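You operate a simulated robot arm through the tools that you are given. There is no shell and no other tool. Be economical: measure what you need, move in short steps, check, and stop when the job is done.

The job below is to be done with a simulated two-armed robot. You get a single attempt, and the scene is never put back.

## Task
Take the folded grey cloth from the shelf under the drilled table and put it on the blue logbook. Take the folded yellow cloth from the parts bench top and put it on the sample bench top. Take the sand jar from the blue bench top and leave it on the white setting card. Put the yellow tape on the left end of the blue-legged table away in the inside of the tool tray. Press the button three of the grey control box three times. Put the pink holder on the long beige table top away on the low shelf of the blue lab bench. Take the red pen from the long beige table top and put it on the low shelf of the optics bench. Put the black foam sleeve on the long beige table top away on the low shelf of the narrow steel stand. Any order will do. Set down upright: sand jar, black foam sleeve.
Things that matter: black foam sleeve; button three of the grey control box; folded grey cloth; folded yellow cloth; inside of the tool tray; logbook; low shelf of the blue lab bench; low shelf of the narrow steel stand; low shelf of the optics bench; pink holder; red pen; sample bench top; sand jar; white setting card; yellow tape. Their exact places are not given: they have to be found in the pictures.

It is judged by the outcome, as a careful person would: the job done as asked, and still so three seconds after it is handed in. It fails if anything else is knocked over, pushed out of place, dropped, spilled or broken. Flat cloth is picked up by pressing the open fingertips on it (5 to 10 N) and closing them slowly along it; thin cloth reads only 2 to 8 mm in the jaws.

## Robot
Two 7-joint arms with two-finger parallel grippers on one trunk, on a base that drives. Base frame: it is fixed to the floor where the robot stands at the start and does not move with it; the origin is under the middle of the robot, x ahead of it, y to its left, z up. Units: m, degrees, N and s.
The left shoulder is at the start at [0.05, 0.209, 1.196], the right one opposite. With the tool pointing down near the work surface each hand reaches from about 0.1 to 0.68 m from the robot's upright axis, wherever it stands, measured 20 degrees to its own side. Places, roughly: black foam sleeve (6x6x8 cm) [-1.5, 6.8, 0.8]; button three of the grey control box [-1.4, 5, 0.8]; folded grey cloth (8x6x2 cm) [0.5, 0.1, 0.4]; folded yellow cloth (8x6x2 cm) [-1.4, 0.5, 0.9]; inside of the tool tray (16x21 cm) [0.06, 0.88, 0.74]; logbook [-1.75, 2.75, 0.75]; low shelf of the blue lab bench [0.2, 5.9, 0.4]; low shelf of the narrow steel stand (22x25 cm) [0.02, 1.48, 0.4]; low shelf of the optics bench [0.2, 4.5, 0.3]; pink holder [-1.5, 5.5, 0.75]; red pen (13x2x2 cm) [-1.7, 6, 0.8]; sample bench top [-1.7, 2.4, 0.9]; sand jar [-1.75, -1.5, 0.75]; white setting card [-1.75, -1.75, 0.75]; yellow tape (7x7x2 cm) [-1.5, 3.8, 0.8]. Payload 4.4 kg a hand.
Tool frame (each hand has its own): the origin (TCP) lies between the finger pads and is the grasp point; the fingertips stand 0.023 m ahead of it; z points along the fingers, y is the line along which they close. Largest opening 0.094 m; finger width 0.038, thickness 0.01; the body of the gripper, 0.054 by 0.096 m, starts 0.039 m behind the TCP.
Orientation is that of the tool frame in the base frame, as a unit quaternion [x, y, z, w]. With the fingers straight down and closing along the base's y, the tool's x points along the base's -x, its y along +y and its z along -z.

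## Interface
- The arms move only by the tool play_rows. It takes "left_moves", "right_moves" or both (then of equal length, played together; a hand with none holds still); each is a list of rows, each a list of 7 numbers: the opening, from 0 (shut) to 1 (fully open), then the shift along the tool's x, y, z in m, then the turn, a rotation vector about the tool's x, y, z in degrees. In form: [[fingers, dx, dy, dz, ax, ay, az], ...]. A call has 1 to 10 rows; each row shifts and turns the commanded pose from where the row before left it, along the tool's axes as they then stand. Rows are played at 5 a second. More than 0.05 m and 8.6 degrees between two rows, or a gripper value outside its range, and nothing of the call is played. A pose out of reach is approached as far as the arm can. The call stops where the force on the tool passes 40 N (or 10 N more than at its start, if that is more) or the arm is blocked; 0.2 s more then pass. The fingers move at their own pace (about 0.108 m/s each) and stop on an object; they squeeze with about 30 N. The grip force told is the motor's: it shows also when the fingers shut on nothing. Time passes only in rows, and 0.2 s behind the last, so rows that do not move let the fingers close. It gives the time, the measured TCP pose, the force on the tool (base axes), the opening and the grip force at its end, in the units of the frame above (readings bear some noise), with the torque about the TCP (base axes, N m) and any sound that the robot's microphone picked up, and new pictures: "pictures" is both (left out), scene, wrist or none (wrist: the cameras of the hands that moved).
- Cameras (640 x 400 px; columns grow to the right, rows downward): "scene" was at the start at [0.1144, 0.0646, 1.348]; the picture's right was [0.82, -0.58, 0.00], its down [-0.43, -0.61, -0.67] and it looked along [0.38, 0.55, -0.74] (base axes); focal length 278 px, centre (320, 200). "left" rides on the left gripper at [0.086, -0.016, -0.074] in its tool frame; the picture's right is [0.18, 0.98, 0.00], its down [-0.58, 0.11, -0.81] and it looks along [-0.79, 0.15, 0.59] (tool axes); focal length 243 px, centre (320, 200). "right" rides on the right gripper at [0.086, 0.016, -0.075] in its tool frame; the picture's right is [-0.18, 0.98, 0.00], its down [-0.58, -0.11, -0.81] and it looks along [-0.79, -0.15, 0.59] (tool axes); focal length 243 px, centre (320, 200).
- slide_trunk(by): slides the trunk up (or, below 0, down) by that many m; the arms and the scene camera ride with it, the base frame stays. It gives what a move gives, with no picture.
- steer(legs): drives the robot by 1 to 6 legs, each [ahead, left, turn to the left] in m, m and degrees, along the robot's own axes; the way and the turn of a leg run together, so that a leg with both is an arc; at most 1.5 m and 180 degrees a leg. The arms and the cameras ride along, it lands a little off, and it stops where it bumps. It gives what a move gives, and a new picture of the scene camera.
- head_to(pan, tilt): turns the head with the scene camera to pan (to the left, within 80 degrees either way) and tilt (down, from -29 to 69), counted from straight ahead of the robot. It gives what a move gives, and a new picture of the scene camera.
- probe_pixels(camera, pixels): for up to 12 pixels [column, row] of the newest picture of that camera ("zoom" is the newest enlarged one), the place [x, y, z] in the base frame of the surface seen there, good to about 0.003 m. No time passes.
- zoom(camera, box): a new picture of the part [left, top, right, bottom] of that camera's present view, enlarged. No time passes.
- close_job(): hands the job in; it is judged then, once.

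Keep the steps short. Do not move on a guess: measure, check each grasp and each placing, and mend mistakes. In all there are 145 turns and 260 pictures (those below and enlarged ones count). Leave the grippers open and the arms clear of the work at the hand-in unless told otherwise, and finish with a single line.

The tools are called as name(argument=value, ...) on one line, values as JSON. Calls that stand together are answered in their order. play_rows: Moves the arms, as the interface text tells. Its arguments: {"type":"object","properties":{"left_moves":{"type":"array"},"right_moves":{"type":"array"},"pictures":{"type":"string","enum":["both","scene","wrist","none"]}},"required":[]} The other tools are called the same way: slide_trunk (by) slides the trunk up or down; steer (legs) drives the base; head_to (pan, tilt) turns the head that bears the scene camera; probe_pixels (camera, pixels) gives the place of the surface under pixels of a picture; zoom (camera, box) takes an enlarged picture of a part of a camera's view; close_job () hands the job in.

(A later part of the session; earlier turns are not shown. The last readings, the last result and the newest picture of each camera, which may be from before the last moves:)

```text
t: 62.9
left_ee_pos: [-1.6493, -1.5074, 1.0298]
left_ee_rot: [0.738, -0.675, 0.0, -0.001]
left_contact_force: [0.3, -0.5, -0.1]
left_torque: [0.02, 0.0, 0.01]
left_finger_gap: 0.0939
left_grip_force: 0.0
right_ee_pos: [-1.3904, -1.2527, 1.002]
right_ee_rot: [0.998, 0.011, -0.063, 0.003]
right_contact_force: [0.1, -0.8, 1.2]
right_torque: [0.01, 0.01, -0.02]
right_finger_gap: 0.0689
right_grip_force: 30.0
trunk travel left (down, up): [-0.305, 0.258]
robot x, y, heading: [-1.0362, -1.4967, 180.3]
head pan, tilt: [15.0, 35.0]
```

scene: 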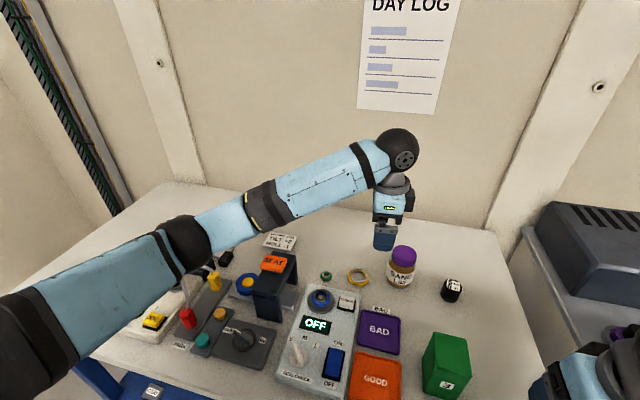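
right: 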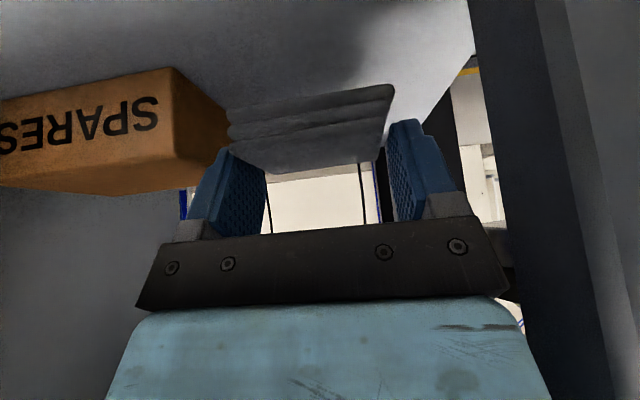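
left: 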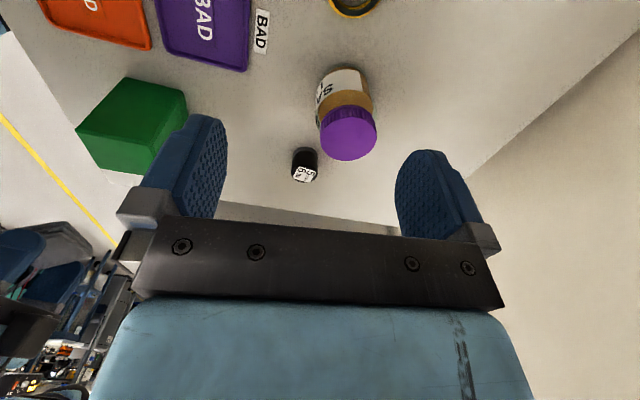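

Reach is fine. I measure the jar precisely in the wrist view (lid centre (349,133)).

probe_pixels(camera="left", pixels=[[349, 133], [323, 130], [375, 135], [348, 112], [350, 158], [340, 90]])

probe_pixels(camera="scene", pixels=[[279, 241], [265, 239], [293, 244], [275, 247], [283, 236], [285, 256], [443, 340], [293, 270]])

```text
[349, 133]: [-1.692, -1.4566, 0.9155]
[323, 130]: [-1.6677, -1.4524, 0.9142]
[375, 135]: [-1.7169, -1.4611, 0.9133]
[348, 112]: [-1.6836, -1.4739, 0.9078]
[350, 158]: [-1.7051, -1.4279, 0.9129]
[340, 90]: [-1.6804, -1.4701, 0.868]
```

```text
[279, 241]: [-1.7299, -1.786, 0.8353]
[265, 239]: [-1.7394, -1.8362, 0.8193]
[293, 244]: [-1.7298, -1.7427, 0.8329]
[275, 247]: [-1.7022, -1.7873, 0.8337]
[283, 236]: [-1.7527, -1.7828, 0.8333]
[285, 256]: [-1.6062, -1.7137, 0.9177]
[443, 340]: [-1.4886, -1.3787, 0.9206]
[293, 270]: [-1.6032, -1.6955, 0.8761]
```

Jar axis is ≈(-1.692,-1.450). I move above it and descend with open fingers to z≈0.868.

play_rows(left_moves=[[1, -0.0302, 0.019, 0, 0, 0, 0], [1, -0.0302, 0.019, 0, 0, 0, 0], [1, 0, 0, 0, 0, 0, 0], [1, 0, 0, 0.04, 0, 0, 0], [1, 0, 0, 0.04, 0, 0, 0], [1, 0, 0, 0.04, 0, 0, 0], [1, 0, 0, 0.041, 0, 0, 0], [1, 0, 0, 0, 0, 0, 0]])

```text
t: 64.9
left_ee_pos: [-1.6913, -1.4496, 0.8758]
left_ee_rot: [0.737, -0.676, -0.006, 0.001]
left_contact_force: [2.2, -1.4, 15.5]
left_torque: [-0.13, -0.1, -0.06]
left_finger_gap: 0.0941
left_grip_force: 0.2
right_ee_pos: [-1.3897, -1.2521, 1.0027]
right_ee_rot: [0.998, 0.013, -0.064, 0.003]
right_contact_force: [0.0, 0.6, -0.7]
right_torque: [0.0, 0.01, -0.01]
right_finger_gap: 0.0689
right_grip_force: 30.3
trunk travel left (down, up): [-0.305, 0.258]
robot x, y, heading: [-1.0388, -1.4994, 180.0]
head pan, tilt: [15.0, 35.0]
stopped in row 8 (left hand): the force on the tool passed its limit at 41 N (the readings are from after the stop); the commanded pose is now the measured one
```

scene: 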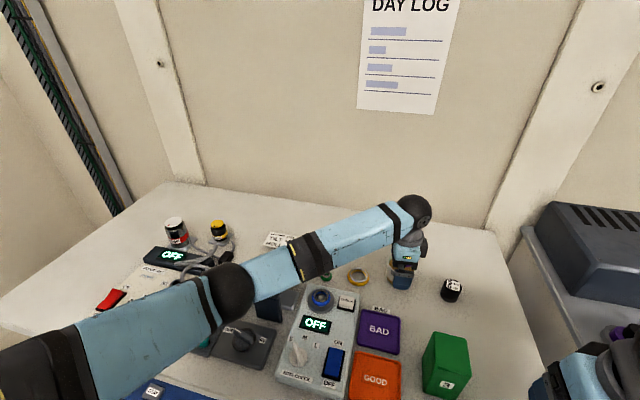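
left: 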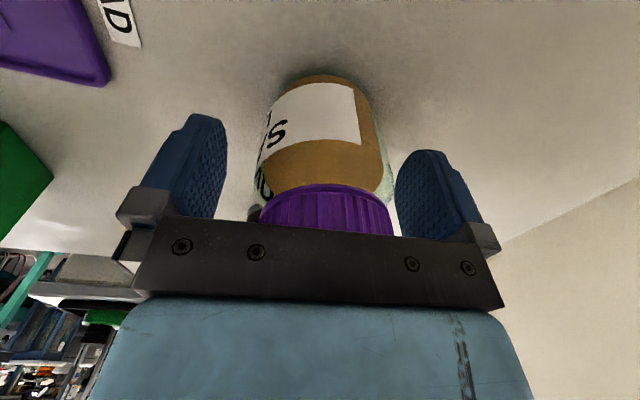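

The palm touched the lid (41 N) with the jar still upright. I raise 6 mm and close.

play_rows(left_moves=[[1, 0, 0, -0.006, 0, 0, 0], [0.7, 0, 0, 0, 0, 0, 0], [0.5, 0, 0, 0, 0, 0, 0], [0.4, 0, 0, 0, 0, 0, 0], [0.3, 0, 0, 0, 0, 0, 0], [0.3, 0, 0, 0, 0, 0, 0]], pictures="wrist")

```text
t: 66.3
left_ee_pos: [-1.6943, -1.4515, 0.8792]
left_ee_rot: [0.737, -0.676, -0.004, 0.0]
left_contact_force: [0.4, -0.4, 0.2]
left_torque: [-0.02, 0.01, 0.0]
left_finger_gap: 0.0638
left_grip_force: 30.1
right_ee_pos: [-1.3918, -1.2515, 1.0024]
right_ee_rot: [0.998, 0.013, -0.064, 0.005]
right_contact_force: [-0.3, -1.3, -0.4]
right_torque: [-0.01, -0.03, 0.01]
right_finger_gap: 0.0689
right_grip_force: 29.9
trunk travel left (down, up): [-0.305, 0.258]
robot x, y, heading: [-1.0374, -1.4946, 179.9]
head pan, tilt: [15.0, 35.0]
```

left: 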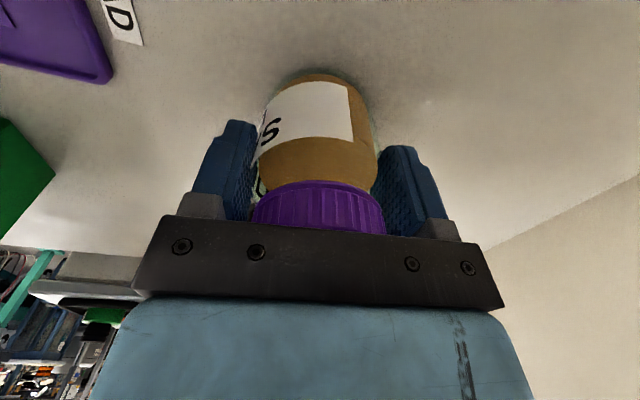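

Gripped (64 mm). I lift 0.15 m and carry it over to above the card.

play_rows(left_moves=[[0.3, 0, 0, -0.05, 0, 0, 0], [0.3, 0, 0, -0.05, 0, 0, 0], [0.3, 0, 0, -0.05, 0, 0, 0], [0.3, 0.041, 0.0085, 0, 0, 0, 0], [0.3, 0.041, 0.0085, 0, 0, 0, 0], [0.3, 0.041, 0.0085, 0, 0, 0, 0], [0.3, 0.041, 0.0085, 0, 0, 0, 0], [0.3, 0.041, 0.0085, 0, 0, 0, 0], [0.3, 0.041, 0.0085, 0, 0, 0, 0], [0.3, 0.041, 0.0085, 0, 0, 0, 0]])

```text
t: 68.5
left_ee_pos: [-1.7274, -1.7435, 1.0275]
left_ee_rot: [0.737, -0.676, -0.004, 0.0]
left_contact_force: [0.0, 0.2, -3.7]
left_torque: [0.0, 0.0, 0.05]
left_finger_gap: 0.0637
left_grip_force: 29.8
right_ee_pos: [-1.3921, -1.2521, 1.0021]
right_ee_rot: [0.998, 0.013, -0.063, 0.003]
right_contact_force: [0.7, 0.1, 0.2]
right_torque: [0.03, -0.03, 0.01]
right_finger_gap: 0.0689
right_grip_force: 30.5
trunk travel left (down, up): [-0.305, 0.258]
robot x, y, heading: [-1.038, -1.4926, 180.0]
head pan, tilt: [15.0, 35.0]
```

scene: 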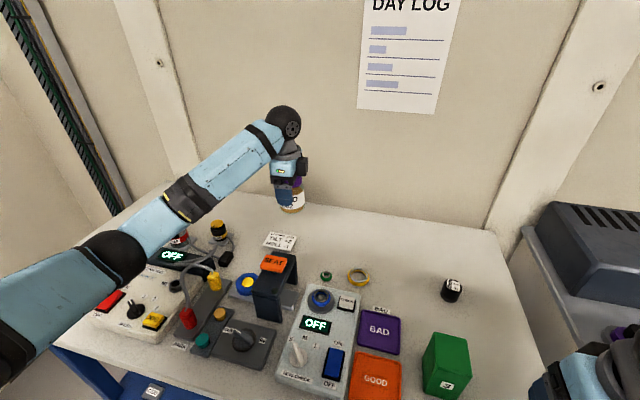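
left: 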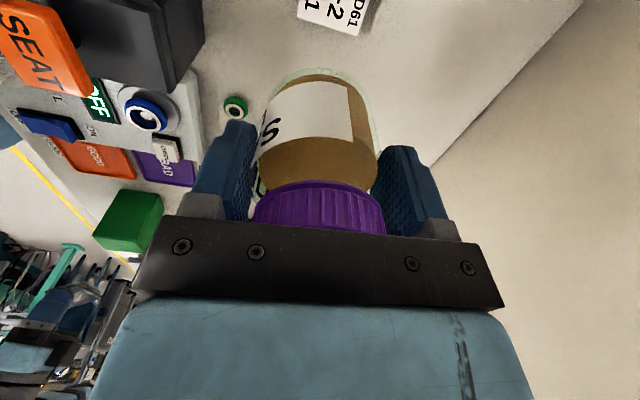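

I shift the last 4 cm over the card centre and lower to just above it.

play_rows(left_moves=[[0.3, 0.0418, 0.0097, 0, 0, 0, 0], [0.3, 0, 0, 0, 0, 0, 0], [0.3, 0, 0, 0.04, 0, 0, 0], [0.3, 0, 0, 0.04, 0, 0, 0], [0.3, 0, 0, 0.035, 0, 0, 0], [0.3, 0, 0, 0, 0, 0, 0]])

```text
t: 69.9
left_ee_pos: [-1.7322, -1.7841, 0.9127]
left_ee_rot: [0.737, -0.676, -0.003, 0.001]
left_contact_force: [-0.4, -0.1, -3.5]
left_torque: [-0.04, 0.01, 0.02]
left_finger_gap: 0.0633
left_grip_force: 30.0
right_ee_pos: [-1.3916, -1.2517, 1.0031]
right_ee_rot: [0.998, 0.012, -0.064, 0.003]
right_contact_force: [-0.6, -0.5, -0.3]
right_torque: [0.01, -0.01, 0.01]
right_finger_gap: 0.0688
right_grip_force: 30.1
trunk travel left (down, up): [-0.305, 0.258]
robot x, y, heading: [-1.0376, -1.4936, 180.1]
head pan, tilt: [15.0, 35.0]
```

scene: 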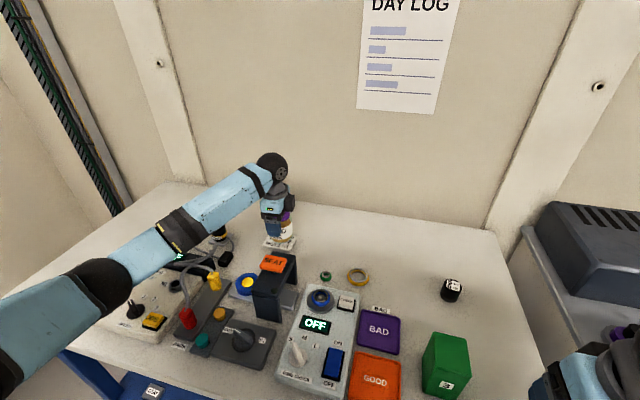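
left: 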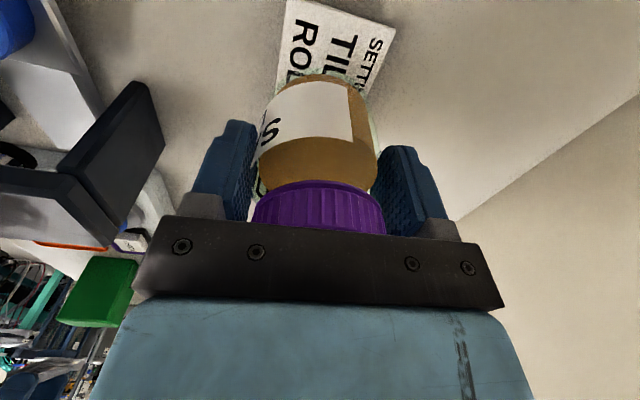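

I check card edges against the jar position.

probe_pixels(camera="left", pixels=[[291, 4], [392, 30], [375, 90], [280, 80], [318, 85], [400, 25]])

```text
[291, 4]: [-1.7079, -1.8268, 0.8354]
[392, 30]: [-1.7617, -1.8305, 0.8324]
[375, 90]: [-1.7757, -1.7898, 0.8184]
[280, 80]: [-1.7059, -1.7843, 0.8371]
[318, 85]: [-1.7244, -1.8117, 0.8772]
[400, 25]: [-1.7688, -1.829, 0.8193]
```

Aligned. I lower to contact and release.

play_rows(left_moves=[[0.3, 0, 0, 0.01, 0, 0, 0], [0.3, 0, 0, 0.007, 0, 0, 0], [0.3, 0, 0, 0.003, 0, 0, 0], [0.3, 0, 0, 0, 0, 0, 0]], pictures="none")

```text
t: 70.9
left_ee_pos: [-1.7335, -1.7835, 0.8928]
left_ee_rot: [0.737, -0.675, -0.003, 0.0]
left_contact_force: [1.4, 0.1, -4.3]
left_torque: [0.02, -0.03, -0.01]
left_finger_gap: 0.0638
left_grip_force: 29.8
right_ee_pos: [-1.3908, -1.2514, 1.0019]
right_ee_rot: [0.998, 0.012, -0.063, 0.004]
right_contact_force: [0.3, -0.2, -0.1]
right_torque: [0.0, 0.02, 0.0]
right_finger_gap: 0.0688
right_grip_force: 30.0
trunk travel left (down, up): [-0.305, 0.258]
robot x, y, heading: [-1.0363, -1.494, 180.0]
head pan, tilt: [15.0, 35.0]
```

Still carrying the weight (-4 N). I lower a few more millimetres.

play_rows(left_moves=[[0.3, 0, 0, 0.002, 0, 0, 0], [0.3, 0, 0, 0.002, 0, 0, 0], [0.3, 0, 0, 0, 0, 0, 0]], pictures="wrist")

```text
t: 71.7
left_ee_pos: [-1.7327, -1.7831, 0.8933]
left_ee_rot: [0.737, -0.675, -0.006, 0.002]
left_contact_force: [-3.9, -2.4, 16.4]
left_torque: [-0.14, 0.14, -0.04]
left_finger_gap: 0.0638
left_grip_force: 29.5
right_ee_pos: [-1.3898, -1.2514, 1.0033]
right_ee_rot: [0.998, 0.012, -0.063, 0.005]
right_contact_force: [0.6, 0.4, 0.2]
right_torque: [-0.02, -0.01, 0.0]
right_finger_gap: 0.0687
right_grip_force: 29.9
trunk travel left (down, up): [-0.305, 0.258]
robot x, y, heading: [-1.0345, -1.4977, 179.9]
head pan, tilt: [15.0, 35.0]
```

left: 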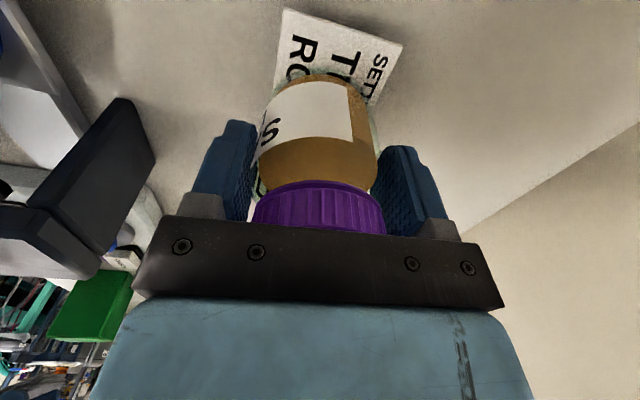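

Contact made (16 N up). I release, rise straight up, and retract toward the robot.

play_rows(left_moves=[[0.6, 0, 0, 0, 0, 0, 0], [1, 0, 0, 0, 0, 0, 0], [1, 0, 0, 0, 0, 0, 0], [1, 0, 0, -0.048, 0, 0, 0], [1, 0, 0, -0.048, 0, 0, 0], [1, 0, 0, -0.048, 0, 0, 0], [1, 0.0043, -0.048, 0, 0, 0, 0], [1, 0.0043, -0.048, 0, 0, 0, 0], [1, 0.0043, -0.048, 0, 0, 0, 0], [1, 0.0043, -0.048, 0, 0, 0, 0]])

```text
t: 73.9
left_ee_pos: [-1.5375, -1.7853, 1.0313]
left_ee_rot: [0.737, -0.675, -0.004, 0.0]
left_contact_force: [0.0, 0.4, 0.1]
left_torque: [-0.02, 0.0, 0.02]
left_finger_gap: 0.0941
left_grip_force: 0.1
right_ee_pos: [-1.3908, -1.2515, 1.0023]
right_ee_rot: [0.998, 0.012, -0.064, 0.004]
right_contact_force: [0.0, -0.4, 0.2]
right_torque: [-0.03, 0.01, 0.02]
right_finger_gap: 0.069
right_grip_force: 30.1
trunk travel left (down, up): [-0.305, 0.258]
robot x, y, heading: [-1.0334, -1.4966, 180.0]
head pan, tilt: [15.0, 35.0]
```

scene: 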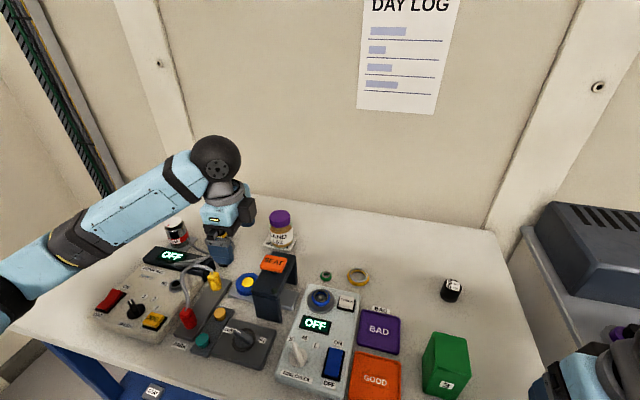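
left: 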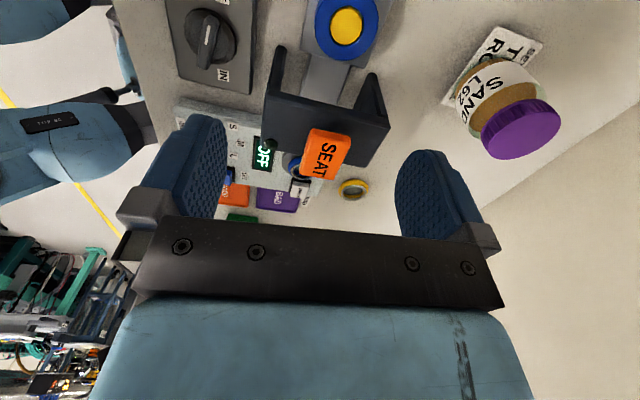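

The jar stands on the card. I retract the left hand further, back off and drive along the aisle to the parts bench at y≈0.45.

play_rows(left_moves=[[1, 0.0043, -0.048, 0, 0, 0, 0], [1, 0.0043, -0.048, 0, 0, 0, 0], [1, 0.0043, -0.048, 0, 0, 0, 0], [1, 0.0043, -0.048, 0, 0, 0, 0]], pictures="none")

steer(legs=[[-0.35, 0, 0], [0, -1.4, 0], [0, -0.5, 0]])

```text
t: 74.9
left_ee_pos: [-1.3787, -1.7844, 1.0289]
left_ee_rot: [0.737, -0.676, -0.003, 0.0]
left_contact_force: [0.4, 0.2, -0.9]
left_torque: [-0.02, -0.03, 0.0]
left_finger_gap: 0.0938
left_grip_force: 0.0
left hand out of reach, approached as far as the arm can: row 4
right_ee_pos: [-1.3911, -1.2515, 1.0012]
right_ee_rot: [0.998, 0.012, -0.063, 0.004]
right_contact_force: [-1.2, 0.3, -0.7]
right_torque: [0.03, 0.0, 0.0]
right_finger_gap: 0.069
right_grip_force: 30.5
trunk travel left (down, up): [-0.305, 0.258]
robot x, y, heading: [-1.0367, -1.4959, 180.2]
head pan, tilt: [15.0, 35.0]
```

```text
t: 93.7
left_ee_pos: [-1.0289, 0.1048, 1.0277]
left_ee_rot: [0.738, -0.675, -0.002, -0.001]
left_contact_force: [0.7, -0.4, -0.2]
left_torque: [-0.01, 0.0, -0.01]
left_finger_gap: 0.0939
left_grip_force: 0.0
right_ee_pos: [-1.0438, 0.639, 1.0024]
right_ee_rot: [0.998, 0.014, -0.063, 0.004]
right_contact_force: [-0.4, 0.8, -0.1]
right_torque: [0.02, 0.0, 0.0]
right_finger_gap: 0.0689
right_grip_force: 30.2
trunk travel left (down, up): [-0.305, 0.258]
robot x, y, heading: [-0.6879, 0.3941, -179.9]
head pan, tilt: [15.0, 35.0]
```

scene: 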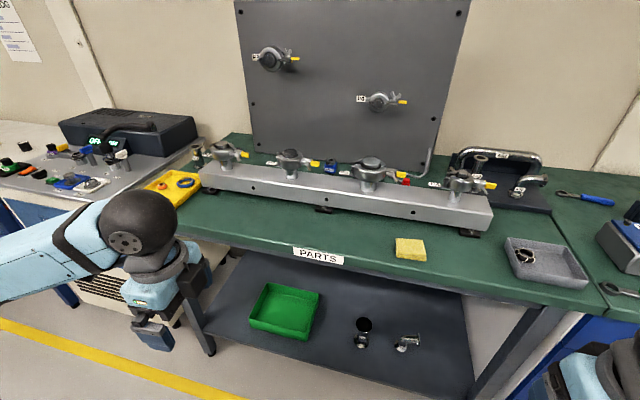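

The yellow cloth is at (410,249) on the green bench. I measure it and the bench edge.

probe_pixels(camera="scene", pixels=[[410, 247], [396, 240], [424, 241], [397, 257], [426, 258], [380, 268], [320, 258], [440, 275], [375, 205], [560, 265], [510, 255], [425, 250]])

```text
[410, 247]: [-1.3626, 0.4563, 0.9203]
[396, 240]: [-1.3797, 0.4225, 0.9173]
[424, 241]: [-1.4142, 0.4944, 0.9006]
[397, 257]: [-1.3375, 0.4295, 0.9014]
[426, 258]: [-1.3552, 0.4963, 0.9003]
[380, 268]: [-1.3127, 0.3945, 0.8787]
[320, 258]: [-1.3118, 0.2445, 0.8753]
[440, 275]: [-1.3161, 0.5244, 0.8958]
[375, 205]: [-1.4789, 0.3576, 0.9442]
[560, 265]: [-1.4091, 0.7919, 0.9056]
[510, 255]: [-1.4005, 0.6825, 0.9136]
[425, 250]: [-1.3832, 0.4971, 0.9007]
```

Cloth centre is ≈(-1.363,0.458), top 0.92, bench 0.90. I position the base so that the left hand can take it.

steer(legs=[[0.2, -0.2, 0]])

```text
t: 96.0
left_ee_pos: [-1.2276, 0.3022, 1.0278]
left_ee_rot: [0.738, -0.675, -0.002, 0.0]
left_contact_force: [0.4, -0.8, 0.4]
left_torque: [0.01, 0.01, -0.01]
left_finger_gap: 0.0939
left_grip_force: 0.1
right_ee_pos: [-1.2421, 0.8382, 1.0026]
right_ee_rot: [0.998, 0.013, -0.062, 0.004]
right_contact_force: [-0.4, 0.9, -0.4]
right_torque: [0.0, 0.01, 0.02]
right_finger_gap: 0.069
right_grip_force: 30.2
trunk travel left (down, up): [-0.305, 0.258]
robot x, y, heading: [-0.8891, 0.5939, -180.0]
head pan, tilt: [15.0, 35.0]
```

scene: 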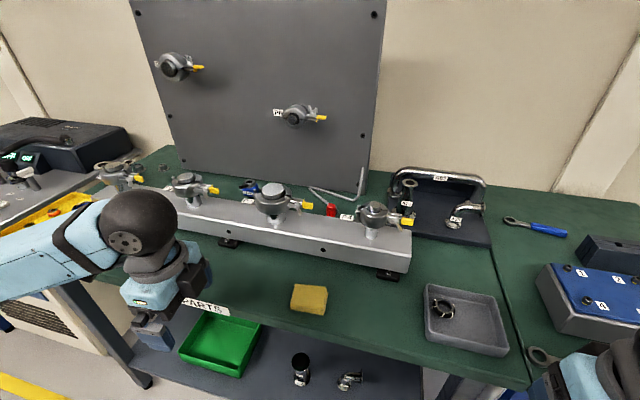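

I move the left hand over the cloth, squaring the last 5° of yaw.

play_rows(left_moves=[[1, -0.0334, 0.0242, 0, 0, 0, 0], [1, -0.0334, 0.0242, 0, 0, 0, 0], [1, -0.0334, 0.0242, 0, 0, 0, 0], [1, -0.0334, 0.0242, 0, 0, 0, 0], [1, -0.0334, 0.0242, 0, 0, 0, 0], [1, 0, 0, 0, 0, 0, 5], [1, 0, 0, 0.02, 0, 0, 0], [1, 0, 0, 0, 0, 0, 0]], pictures="wrist")

probe_pixels(camera="scene", pixels=[[309, 298], [293, 286], [327, 289], [290, 309], [322, 315]])

```text
t: 97.8
left_ee_pos: [-1.3645, 0.4601, 1.0093]
left_ee_rot: [-0.707, 0.707, 0.003, -0.001]
left_contact_force: [-0.7, -0.1, 0.0]
left_torque: [-0.03, 0.03, 0.0]
left_finger_gap: 0.0942
left_grip_force: 0.0
right_ee_pos: [-1.2406, 0.8371, 1.0023]
right_ee_rot: [0.998, 0.014, -0.064, 0.005]
right_contact_force: [0.7, -0.7, 0.3]
right_torque: [0.01, 0.03, 0.0]
right_finger_gap: 0.0689
right_grip_force: 29.8
trunk travel left (down, up): [-0.305, 0.258]
robot x, y, heading: [-0.8873, 0.5911, -179.9]
head pan, tilt: [15.0, 35.0]
```

left: 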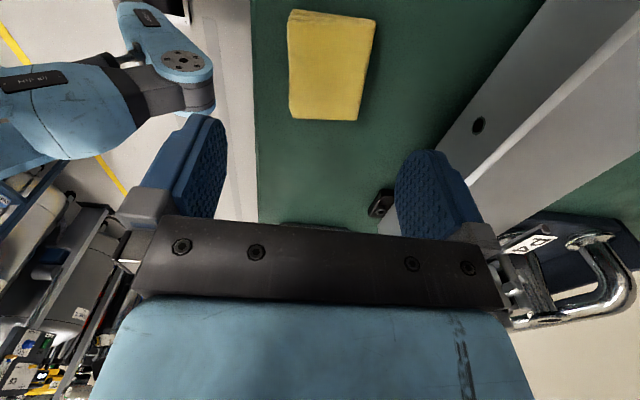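

```text
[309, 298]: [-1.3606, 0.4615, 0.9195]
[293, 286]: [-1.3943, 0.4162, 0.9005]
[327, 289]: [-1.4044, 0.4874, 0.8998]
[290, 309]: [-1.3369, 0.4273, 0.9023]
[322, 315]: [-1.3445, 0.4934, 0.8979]
```

probe_pixels(camera="left", pixels=[[293, 15], [372, 24], [355, 115], [294, 112], [330, 65]])

```text
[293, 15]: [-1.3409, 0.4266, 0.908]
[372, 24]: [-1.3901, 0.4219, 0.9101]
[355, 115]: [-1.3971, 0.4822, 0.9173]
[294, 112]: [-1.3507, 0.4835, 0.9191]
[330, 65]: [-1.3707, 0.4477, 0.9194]
```

Cloth centre ≈(-1.369,0.456), yawed about 9°. I match the yaw, descend to just above the bench and close.

play_rows(left_moves=[[1, 0.004, 0.004, 0.03, 0, 0, 0], [1, 0, 0, 0, 0, 0, -8], [1, 0, 0, 0.03, 0, 0, 0], [1, 0, 0, 0.021, 0, 0, 0], [0.8, 0, 0, 0, 0, 0, 0], [0.65, 0, 0, 0, 0, 0, 0], [0.5, 0, 0, 0, 0, 0, 0], [0.3, 0, 0, 0, 0, 0, 0], [0.1, 0, 0, 0, 0, 0, 0], [0.1, 0, 0, 0, 0, 0, 0]], pictures="wrist")

```text
t: 100.0
left_ee_pos: [-1.3683, 0.455, 0.9281]
left_ee_rot: [0.755, -0.656, -0.003, 0.0]
left_contact_force: [0.0, -1.1, 0.8]
left_torque: [0.0, -0.01, 0.04]
left_finger_gap: 0.0536
left_grip_force: 30.1
right_ee_pos: [-1.2422, 0.8367, 1.0023]
right_ee_rot: [0.998, 0.013, -0.064, 0.004]
right_contact_force: [-1.0, 0.2, 0.8]
right_torque: [-0.03, 0.0, -0.04]
right_finger_gap: 0.0688
right_grip_force: 29.3
trunk travel left (down, up): [-0.305, 0.258]
robot x, y, heading: [-0.8877, 0.5897, -180.1]
head pan, tilt: [15.0, 35.0]
```

left: 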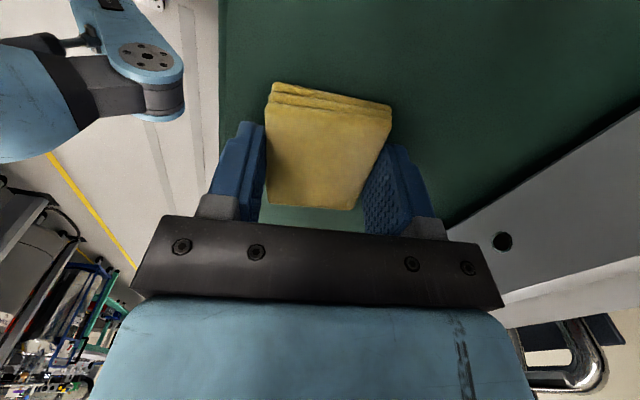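

Gripped (54 mm). I lift and verify, and pull the hand back toward the robot.

play_rows(left_moves=[[0.1, 0, 0, -0.04, 0, 0, 0], [0.1, 0, 0, -0.04, 0, 0, 0], [0.1, 0, 0, -0.04, 0, 0, 0], [0.1, 0.02, -0.04, 0, 0, 0, 0], [0.1, 0.02, -0.04, 0, 0, 0, 0], [0.1, 0, 0, 0, 0, 0, 0]], pictures="wrist")

head_to(pan=-65, tilt=25)

```text
t: 101.4
left_ee_pos: [-1.2835, 0.4267, 1.0493]
left_ee_rot: [0.755, -0.655, -0.002, 0.001]
left_contact_force: [1.0, 0.2, 0.6]
left_torque: [-0.04, -0.01, -0.03]
left_finger_gap: 0.0535
left_grip_force: 30.1
right_ee_pos: [-1.2418, 0.8367, 1.0021]
right_ee_rot: [0.998, 0.012, -0.063, 0.004]
right_contact_force: [-0.1, -0.3, -0.3]
right_torque: [-0.02, 0.01, 0.02]
right_finger_gap: 0.0687
right_grip_force: 29.9
trunk travel left (down, up): [-0.305, 0.258]
robot x, y, heading: [-0.8869, 0.5942, -179.9]
head pan, tilt: [15.0, 35.0]
```

left: 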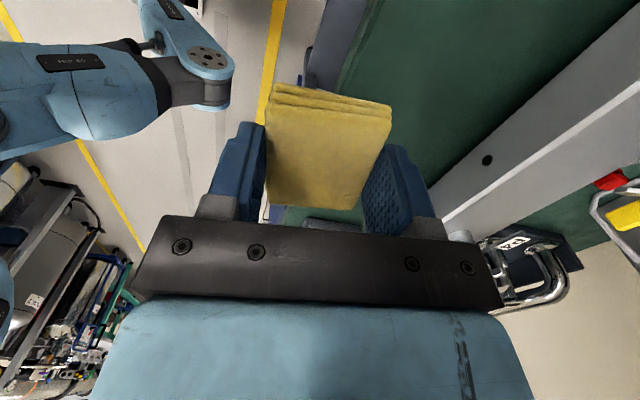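

```text
t: 103.0
left_ee_pos: [-1.2828, 0.4269, 1.049]
left_ee_rot: [0.755, -0.655, -0.004, 0.0]
left_contact_force: [0.0, -0.3, -0.5]
left_torque: [0.01, 0.01, 0.01]
left_finger_gap: 0.0539
left_grip_force: 30.0
right_ee_pos: [-1.2419, 0.8363, 1.0021]
right_ee_rot: [0.998, 0.013, -0.064, 0.004]
right_contact_force: [-0.5, 0.3, 1.1]
right_torque: [-0.03, -0.01, 0.01]
right_finger_gap: 0.0688
right_grip_force: 29.9
trunk travel left (down, up): [-0.305, 0.258]
robot x, y, heading: [-0.8836, 0.5928, -179.7]
head pan, tilt: [-65.0, 25.0]
```

scene: 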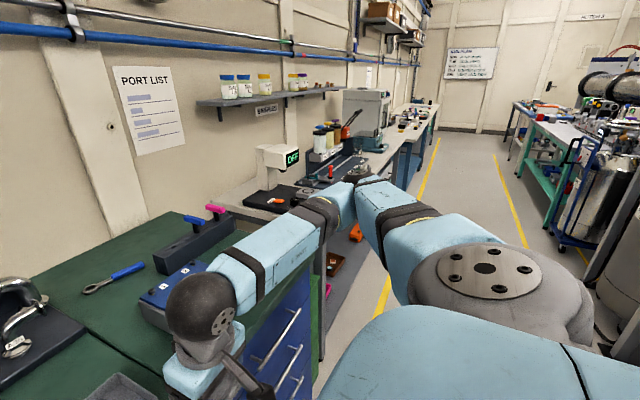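

Both cloths are held. I back up and drive along to the sample bench.

steer(legs=[[-0.24, 0, 0], [0, -1.4, 0], [0, -0.45, 0]])

head_to(pan=0, tilt=30)

```text
t: 120.8
left_ee_pos: [-1.0437, 2.2701, 1.0501]
left_ee_rot: [0.756, -0.655, -0.003, -0.001]
left_contact_force: [-0.2, 0.5, 0.3]
left_torque: [-0.01, 0.0, -0.01]
left_finger_gap: 0.0535
left_grip_force: 30.1
right_ee_pos: [-1.0051, 2.6809, 1.0022]
right_ee_rot: [0.998, 0.015, -0.064, 0.005]
right_contact_force: [0.1, -0.4, 0.5]
right_torque: [0.02, -0.04, 0.0]
right_finger_gap: 0.0689
right_grip_force: 29.7
trunk travel left (down, up): [-0.305, 0.258]
robot x, y, heading: [-0.6469, 2.4406, -179.8]
head pan, tilt: [-65.0, 25.0]
```

scene: 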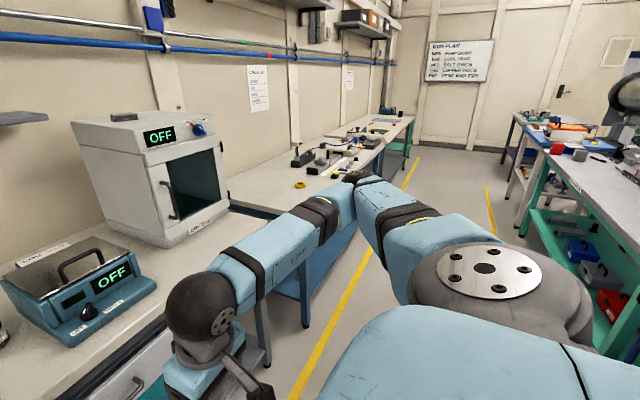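

```text
t: 122.2
left_ee_pos: [-1.0443, 2.2706, 1.0495]
left_ee_rot: [0.756, -0.654, -0.003, -0.001]
left_contact_force: [-0.5, -0.3, -0.2]
left_torque: [0.0, -0.04, -0.02]
left_finger_gap: 0.0535
left_grip_force: 29.6
right_ee_pos: [-1.0037, 2.6817, 1.0017]
right_ee_rot: [0.998, 0.014, -0.064, 0.005]
right_contact_force: [0.4, 0.1, -0.8]
right_torque: [-0.06, 0.0, 0.03]
right_finger_gap: 0.0687
right_grip_force: 29.9
trunk travel left (down, up): [-0.305, 0.258]
robot x, y, heading: [-0.6455, 2.438, -179.6]
head pan, tilt: [0.0, 30.0]
```

scene: 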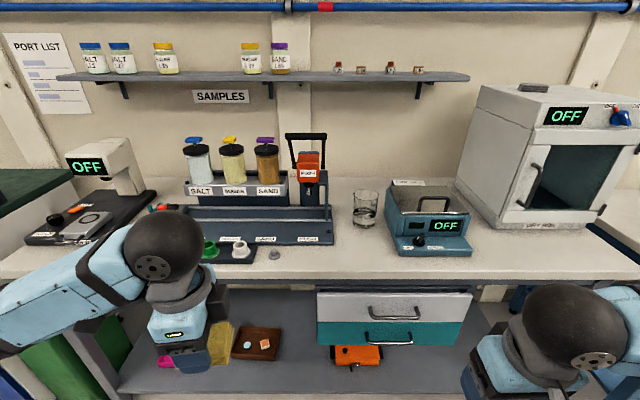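

I measure the sample bench's free spots and look right for the logbook.

probe_pixels(camera="scene", pixels=[[340, 265], [370, 250], [330, 250], [275, 262], [365, 215], [345, 205], [480, 255], [540, 255], [520, 220], [430, 250], [600, 240], [340, 285]])

head_to(pan=-40, tilt=30)

```text
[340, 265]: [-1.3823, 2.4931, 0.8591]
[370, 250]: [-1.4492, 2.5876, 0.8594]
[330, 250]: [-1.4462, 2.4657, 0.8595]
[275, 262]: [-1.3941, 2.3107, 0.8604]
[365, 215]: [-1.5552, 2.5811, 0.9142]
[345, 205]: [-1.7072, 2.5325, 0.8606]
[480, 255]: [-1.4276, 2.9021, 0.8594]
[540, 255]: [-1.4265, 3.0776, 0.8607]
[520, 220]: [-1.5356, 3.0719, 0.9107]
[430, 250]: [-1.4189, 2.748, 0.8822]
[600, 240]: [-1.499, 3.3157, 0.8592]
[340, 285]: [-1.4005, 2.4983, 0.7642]
```

```text
t: 123.3
left_ee_pos: [-1.044, 2.2706, 1.0492]
left_ee_rot: [0.756, -0.655, -0.003, -0.001]
left_contact_force: [0.8, 0.2, 0.5]
left_torque: [0.02, 0.02, 0.02]
left_finger_gap: 0.0534
left_grip_force: 30.2
right_ee_pos: [-1.0033, 2.6824, 1.0028]
right_ee_rot: [0.998, 0.014, -0.064, 0.004]
right_contact_force: [0.4, -0.3, -1.0]
right_torque: [0.0, 0.0, 0.02]
right_finger_gap: 0.0689
right_grip_force: 29.8
trunk travel left (down, up): [-0.305, 0.258]
robot x, y, heading: [-0.6456, 2.4388, -179.5]
head pan, tilt: [-40.0, 30.0]
```

scene: 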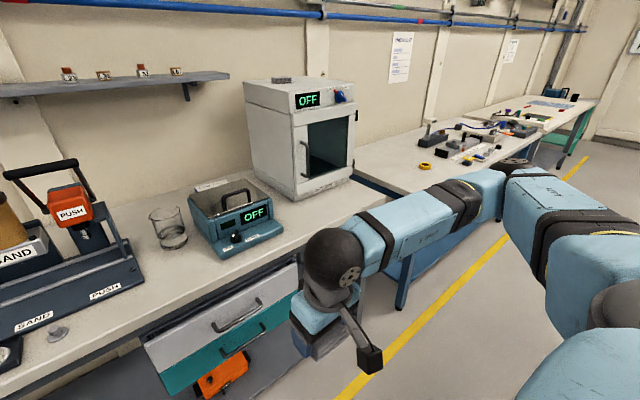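

zoom(camera="scene", box=[130, 140, 330, 265])

probe_pixels(camera="scene", pixels=[[212, 184], [230, 200], [283, 80], [200, 195], [190, 180], [240, 175], [425, 165]])

```text
3.20 times, centred on (230, 202) of scene
```

zoom: 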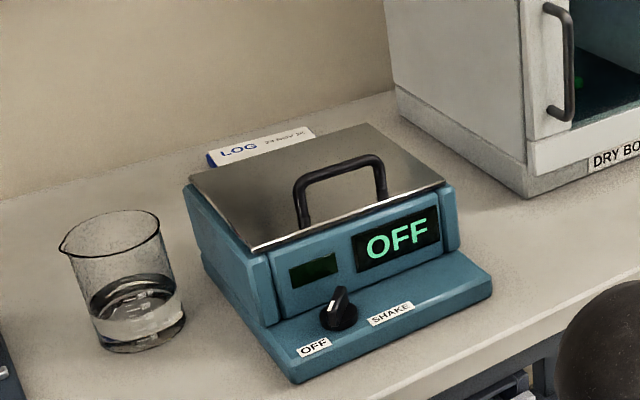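

```text
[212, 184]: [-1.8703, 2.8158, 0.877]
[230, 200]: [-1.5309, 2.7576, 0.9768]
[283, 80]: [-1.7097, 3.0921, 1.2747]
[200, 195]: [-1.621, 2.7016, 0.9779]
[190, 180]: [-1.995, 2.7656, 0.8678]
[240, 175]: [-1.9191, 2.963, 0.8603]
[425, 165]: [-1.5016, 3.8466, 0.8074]
```

The LOG book lies behind the warming bath (≈(-1.87,2.82,0.877)). I raise the trunk for clearance and a better view, then pull up to the bench.

slide_trunk(by=0.15)

steer(legs=[[0.36, -0.18, -0.5]])

head_to(pan=-10, tilt=42)

```text
t: 125.0
left_ee_pos: [-1.0438, 2.2711, 1.1989]
left_ee_rot: [0.756, -0.655, -0.003, -0.001]
left_contact_force: [-0.4, -0.6, -0.3]
left_torque: [-0.01, -0.01, 0.01]
left_finger_gap: 0.0536
left_grip_force: 29.8
right_ee_pos: [-1.0046, 2.6811, 1.1522]
right_ee_rot: [0.998, 0.014, -0.064, 0.005]
right_contact_force: [0.6, -0.6, 0.6]
right_torque: [-0.01, -0.01, 0.01]
right_finger_gap: 0.0685
right_grip_force: 30.2
trunk travel left (down, up): [-0.455, 0.108]
robot x, y, heading: [-0.6509, 2.4336, -179.8]
head pan, tilt: [-40.0, 30.0]
```

```text
t: 127.5
left_ee_pos: [-1.4081, 2.4517, 1.1995]
left_ee_rot: [0.754, -0.657, -0.003, -0.001]
left_contact_force: [-0.3, 0.0, 0.3]
left_torque: [-0.02, -0.01, 0.02]
left_finger_gap: 0.0534
left_grip_force: 29.3
right_ee_pos: [-1.3638, 2.8637, 1.1518]
right_ee_rot: [0.998, 0.011, -0.065, 0.003]
right_contact_force: [-0.1, 0.3, -0.5]
right_torque: [-0.02, -0.01, 0.01]
right_finger_gap: 0.0689
right_grip_force: 30.1
trunk travel left (down, up): [-0.455, 0.108]
robot x, y, heading: [-1.0063, 2.6163, 179.8]
head pan, tilt: [-40.0, 30.0]
```

scene: 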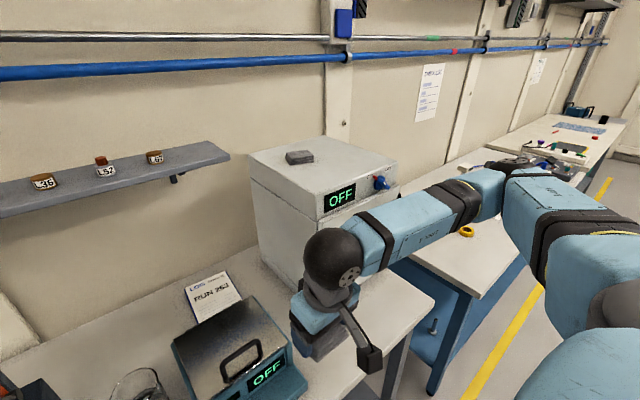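

```text
t: 128.5
left_ee_pos: [-1.4085, 2.4521, 1.1986]
left_ee_rot: [0.753, -0.657, -0.003, 0.0]
left_contact_force: [0.7, 0.0, -1.1]
left_torque: [-0.02, -0.02, -0.02]
left_finger_gap: 0.0536
left_grip_force: 29.8
right_ee_pos: [-1.365, 2.8633, 1.1524]
right_ee_rot: [0.998, 0.01, -0.064, 0.003]
right_contact_force: [0.1, 0.6, 0.5]
right_torque: [0.03, 0.0, -0.01]
right_finger_gap: 0.0688
right_grip_force: 30.0
trunk travel left (down, up): [-0.455, 0.108]
robot x, y, heading: [-1.007, 2.6171, 179.7]
head pan, tilt: [-10.0, 42.0]
```

scene: 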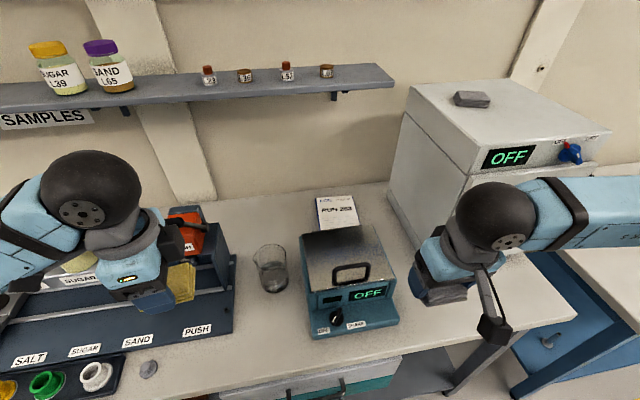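

The book is visible now at (337,212). I measure it, the bath top, and the free spot for the yellow cloth.

zoom(camera="scene", box=[250, 170, 450, 345])

probe_pixels(camera="scene", pixels=[[318, 201], [353, 199], [320, 225], [358, 222], [302, 235], [357, 231], [350, 268], [272, 250], [215, 345], [250, 340], [280, 350], [236, 255]])

```text
2.29 times, centred on (350, 258) of scene
```

zoom: 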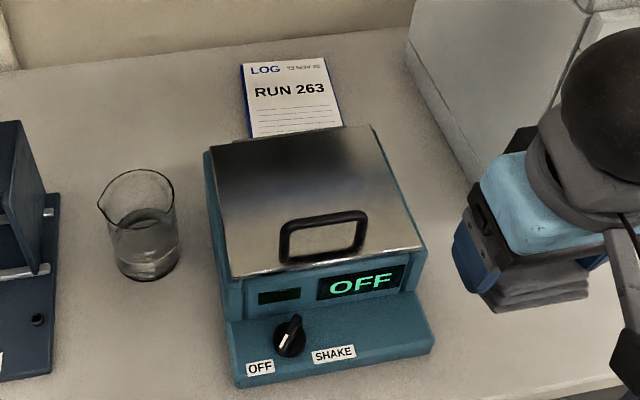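

```text
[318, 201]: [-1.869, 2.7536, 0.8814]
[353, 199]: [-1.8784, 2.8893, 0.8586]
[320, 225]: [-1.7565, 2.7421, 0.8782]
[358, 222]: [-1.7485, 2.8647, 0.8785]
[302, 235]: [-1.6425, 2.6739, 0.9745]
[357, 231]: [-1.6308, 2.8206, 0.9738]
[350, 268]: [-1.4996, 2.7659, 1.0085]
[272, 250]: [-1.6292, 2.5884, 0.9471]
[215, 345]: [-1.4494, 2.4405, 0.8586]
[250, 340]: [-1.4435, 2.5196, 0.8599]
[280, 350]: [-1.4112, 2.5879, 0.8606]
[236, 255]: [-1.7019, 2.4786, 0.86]
```

Book spans y 2.74–2.87, x≈-1.70…-1.875, top 0.879; the bath's back edge is at x≈-1.64. I close the last few cm to the bench, then lower the yellow cloth toward (-1.415,2.505) while tilting the right hand back to the grasp angle so the grey cloth is level.

steer(legs=[[0.03, 0, 0]])

play_rows(left_moves=[[0.1, -0.025, -0.0135, 0, 0, 0, 0], [0.1, -0.025, -0.0135, 0, 0, 0, 0], [0.1, 0, 0, 0, 0, 0, 0], [0.1, 0, 0, 0.048, 0, 0, 0], [0.1, 0, 0, 0.048, 0, 0, 0], [0.1, 0, 0, 0.048, 0, 0, 0], [0.1, 0, 0, 0.048, 0, 0, 0], [0.1, 0, 0, 0.048, 0, 0, 0], [0.1, 0, 0, 0.048, 0, 0, 0], [0.1, 0, 0, 0, 0, 0, 0]], right_moves=[[0, 0, 0, 0, 0, -8, 0], [0, 0, 0, 0, 0, -8, 0], [0, 0, 0, 0, 0, -8, 0], [0, 0, 0, 0, 0, 0, 0], [0, 0, 0, 0, 0, 0, 0], [0, 0, 0, 0, 0, 0, 0], [0, 0, 0, 0, 0, 0, 0], [0, 0, 0, 0, 0, 0, 0], [0, 0, 0, 0, 0, 0, 0], [0, 0, 0, 0, 0, 0, 0]])

```text
t: 129.5
left_ee_pos: [-1.4353, 2.4532, 1.1974]
left_ee_rot: [0.753, -0.658, -0.001, -0.001]
left_contact_force: [-0.1, 0.0, 0.1]
left_torque: [0.0, 0.01, -0.01]
left_finger_gap: 0.0537
left_grip_force: 30.6
right_ee_pos: [-1.3908, 2.8626, 1.1507]
right_ee_rot: [0.998, 0.01, -0.063, 0.003]
right_contact_force: [0.5, -0.7, -0.3]
right_torque: [0.01, -0.05, 0.02]
right_finger_gap: 0.0687
right_grip_force: 30.2
trunk travel left (down, up): [-0.455, 0.108]
robot x, y, heading: [-1.036, 2.6217, 179.9]
head pan, tilt: [-10.0, 42.0]
stopped in leg 1: the robot was blocked; the commanded pose is now the measured one
```

scene: 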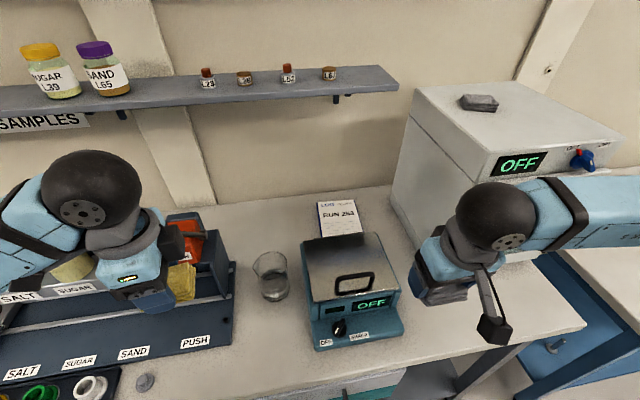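

```text
t: 131.7
left_ee_pos: [-1.4127, 2.5075, 0.9117]
left_ee_rot: [0.753, -0.658, -0.003, 0.0]
left_contact_force: [0.4, -0.1, -0.2]
left_torque: [-0.02, 0.02, 0.01]
left_finger_gap: 0.0536
left_grip_force: 30.5
right_ee_pos: [-1.4401, 2.8546, 1.1379]
right_ee_rot: [0.963, 0.009, -0.27, 0.005]
right_contact_force: [0.1, 0.3, -0.3]
right_torque: [0.01, -0.02, -0.01]
right_finger_gap: 0.0688
right_grip_force: 30.3
right hand out of reach, approached as far as the arm can: row 1, 2, 3
trunk travel left (down, up): [-0.455, 0.108]
robot x, y, heading: [-1.0365, 2.6164, 179.9]
head pan, tilt: [-10.0, 42.0]
```

scene: 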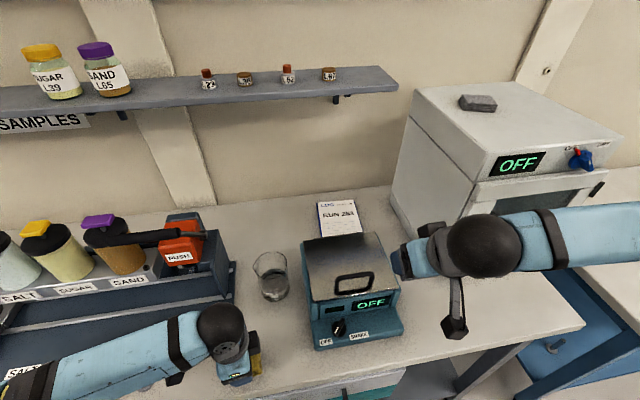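
right: 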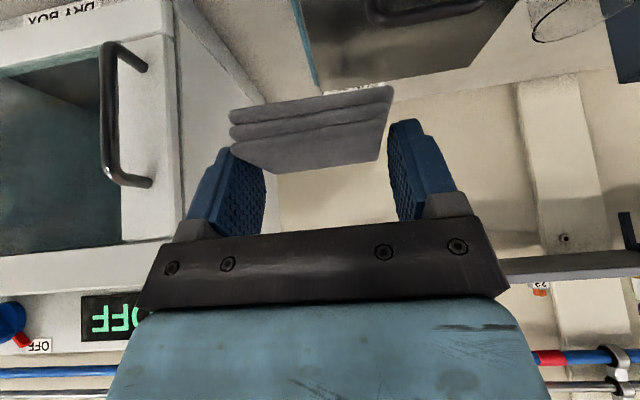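
left: 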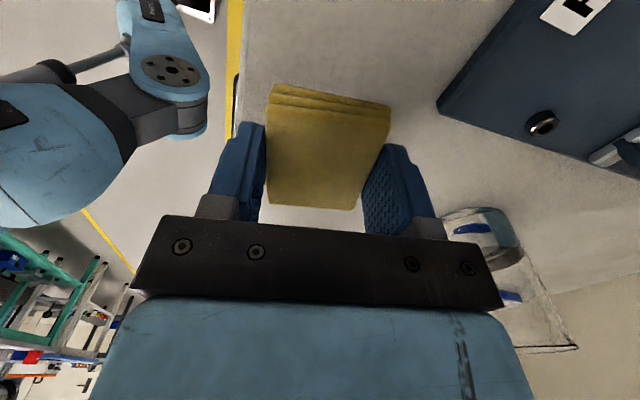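

The yellow cloth is over clear bench. I lower it onto the surface, release and rise, while the right hand moves above the logbook.

play_rows(left_moves=[[0.1, 0, 0, 0.012, 0, 0, 0], [0.1, 0, 0, 0.011, 0, 0, 0], [0.1, 0, 0, 0, 0, 0, 0], [0.7, 0, 0, 0, 0, 0, 0], [1, 0, 0, 0, 0, 0, 0], [1, 0, 0, 0, 0, 0, 0], [1, 0, 0, -0.04, 0, 0, 0], [1, 0, 0, -0.04, 0, 0, 0], [1, 0, 0, -0.04, 0, 0, 0], [1, 0, 0, -0.04, 0, 0, 0]], right_moves=[[0, -0.0343, 0.0044, 0.03, 0, 0, 0], [0, -0.0343, 0.0044, 0.03, 0, 0, 0], [0, -0.0343, 0.0044, 0.03, 0, 0, 0], [0, -0.0343, 0.0044, 0.03, 0, 0, 0], [0, -0.0343, 0.0044, 0.03, 0, 0, 0], [0, -0.0343, 0.0044, 0.03, 0, 0, 0], [0, -0.0343, 0.0044, 0.03, 0, 0, 0], [0, -0.0343, 0.0044, 0.03, 0, 0, 0], [0, 0, 0, 0, 0, 0, 0], [0, 0, 0, 0, 0, 0, 0]])

```text
t: 134.1
left_ee_pos: [-1.3916, 2.5018, 1.0589]
left_ee_rot: [0.751, -0.661, -0.016, 0.004]
left_contact_force: [1.0, 0.0, -0.3]
left_torque: [0.01, -0.02, -0.01]
left_finger_gap: 0.0938
left_grip_force: 0.1
right_ee_pos: [-1.7683, 2.8042, 1.095]
right_ee_rot: [0.96, 0.013, -0.281, 0.002]
right_contact_force: [-0.6, -0.2, -0.8]
right_torque: [0.0, -0.01, 0.01]
right_finger_gap: 0.0687
right_grip_force: 30.1
trunk travel left (down, up): [-0.455, 0.108]
robot x, y, heading: [-1.0306, 2.6136, 179.2]
head pan, tilt: [-10.0, 42.0]
stopped in row 10 (left hand): the arm was blocked; the commanded pose is now the measured one
```

scene: 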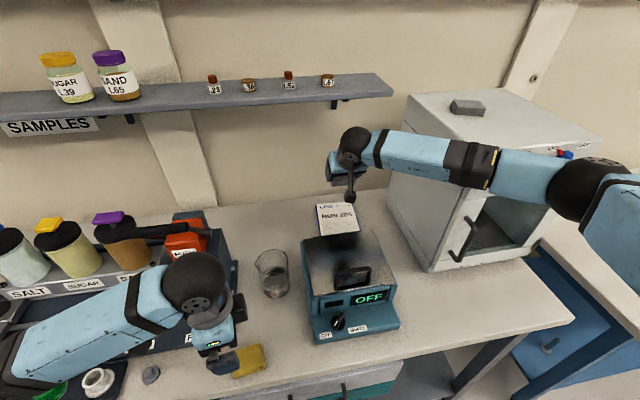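
right: 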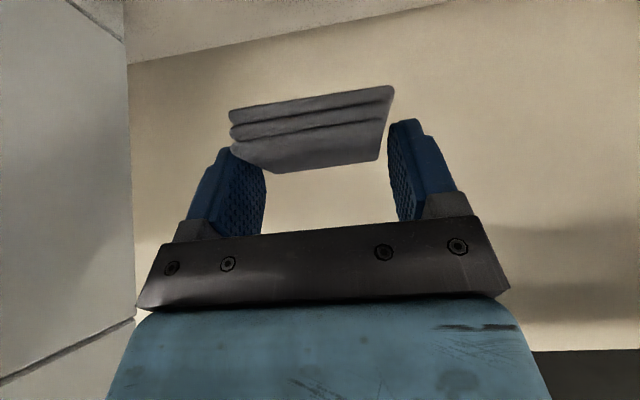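
left: 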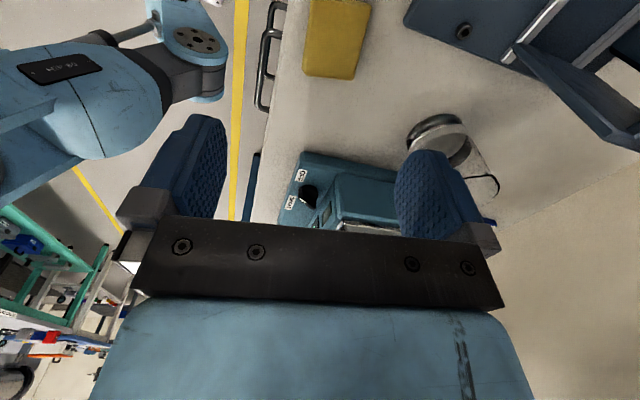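

The yellow cloth lies on the bench. But the right forearm may be touching the dry box. I check.

zoom(camera="scene", box=[320, 90, 640, 290])

probe_pixels(camera="scene", pixels=[[410, 150], [475, 165], [530, 175], [575, 190], [410, 97], [600, 150], [388, 185], [430, 262], [515, 210], [345, 170], [565, 265]])

```text
2.00 times, centred on (480, 190) of scene
```

zoom: 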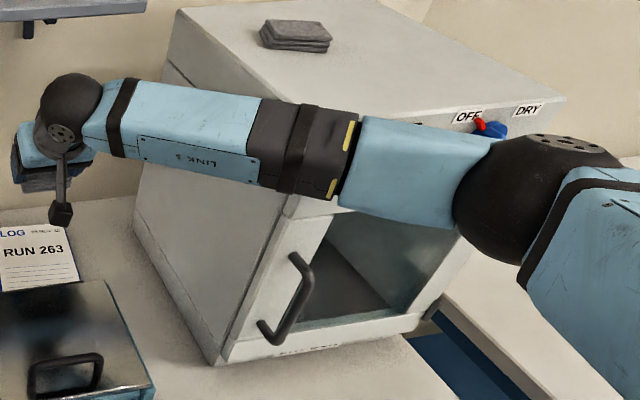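

```text
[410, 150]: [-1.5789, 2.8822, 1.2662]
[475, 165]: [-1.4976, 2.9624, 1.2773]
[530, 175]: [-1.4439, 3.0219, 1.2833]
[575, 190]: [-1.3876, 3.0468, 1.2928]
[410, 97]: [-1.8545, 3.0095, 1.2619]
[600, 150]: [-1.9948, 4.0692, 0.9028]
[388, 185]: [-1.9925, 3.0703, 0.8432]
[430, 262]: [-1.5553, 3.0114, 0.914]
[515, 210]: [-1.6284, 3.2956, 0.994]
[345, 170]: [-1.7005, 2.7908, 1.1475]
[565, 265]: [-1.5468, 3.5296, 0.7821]
```

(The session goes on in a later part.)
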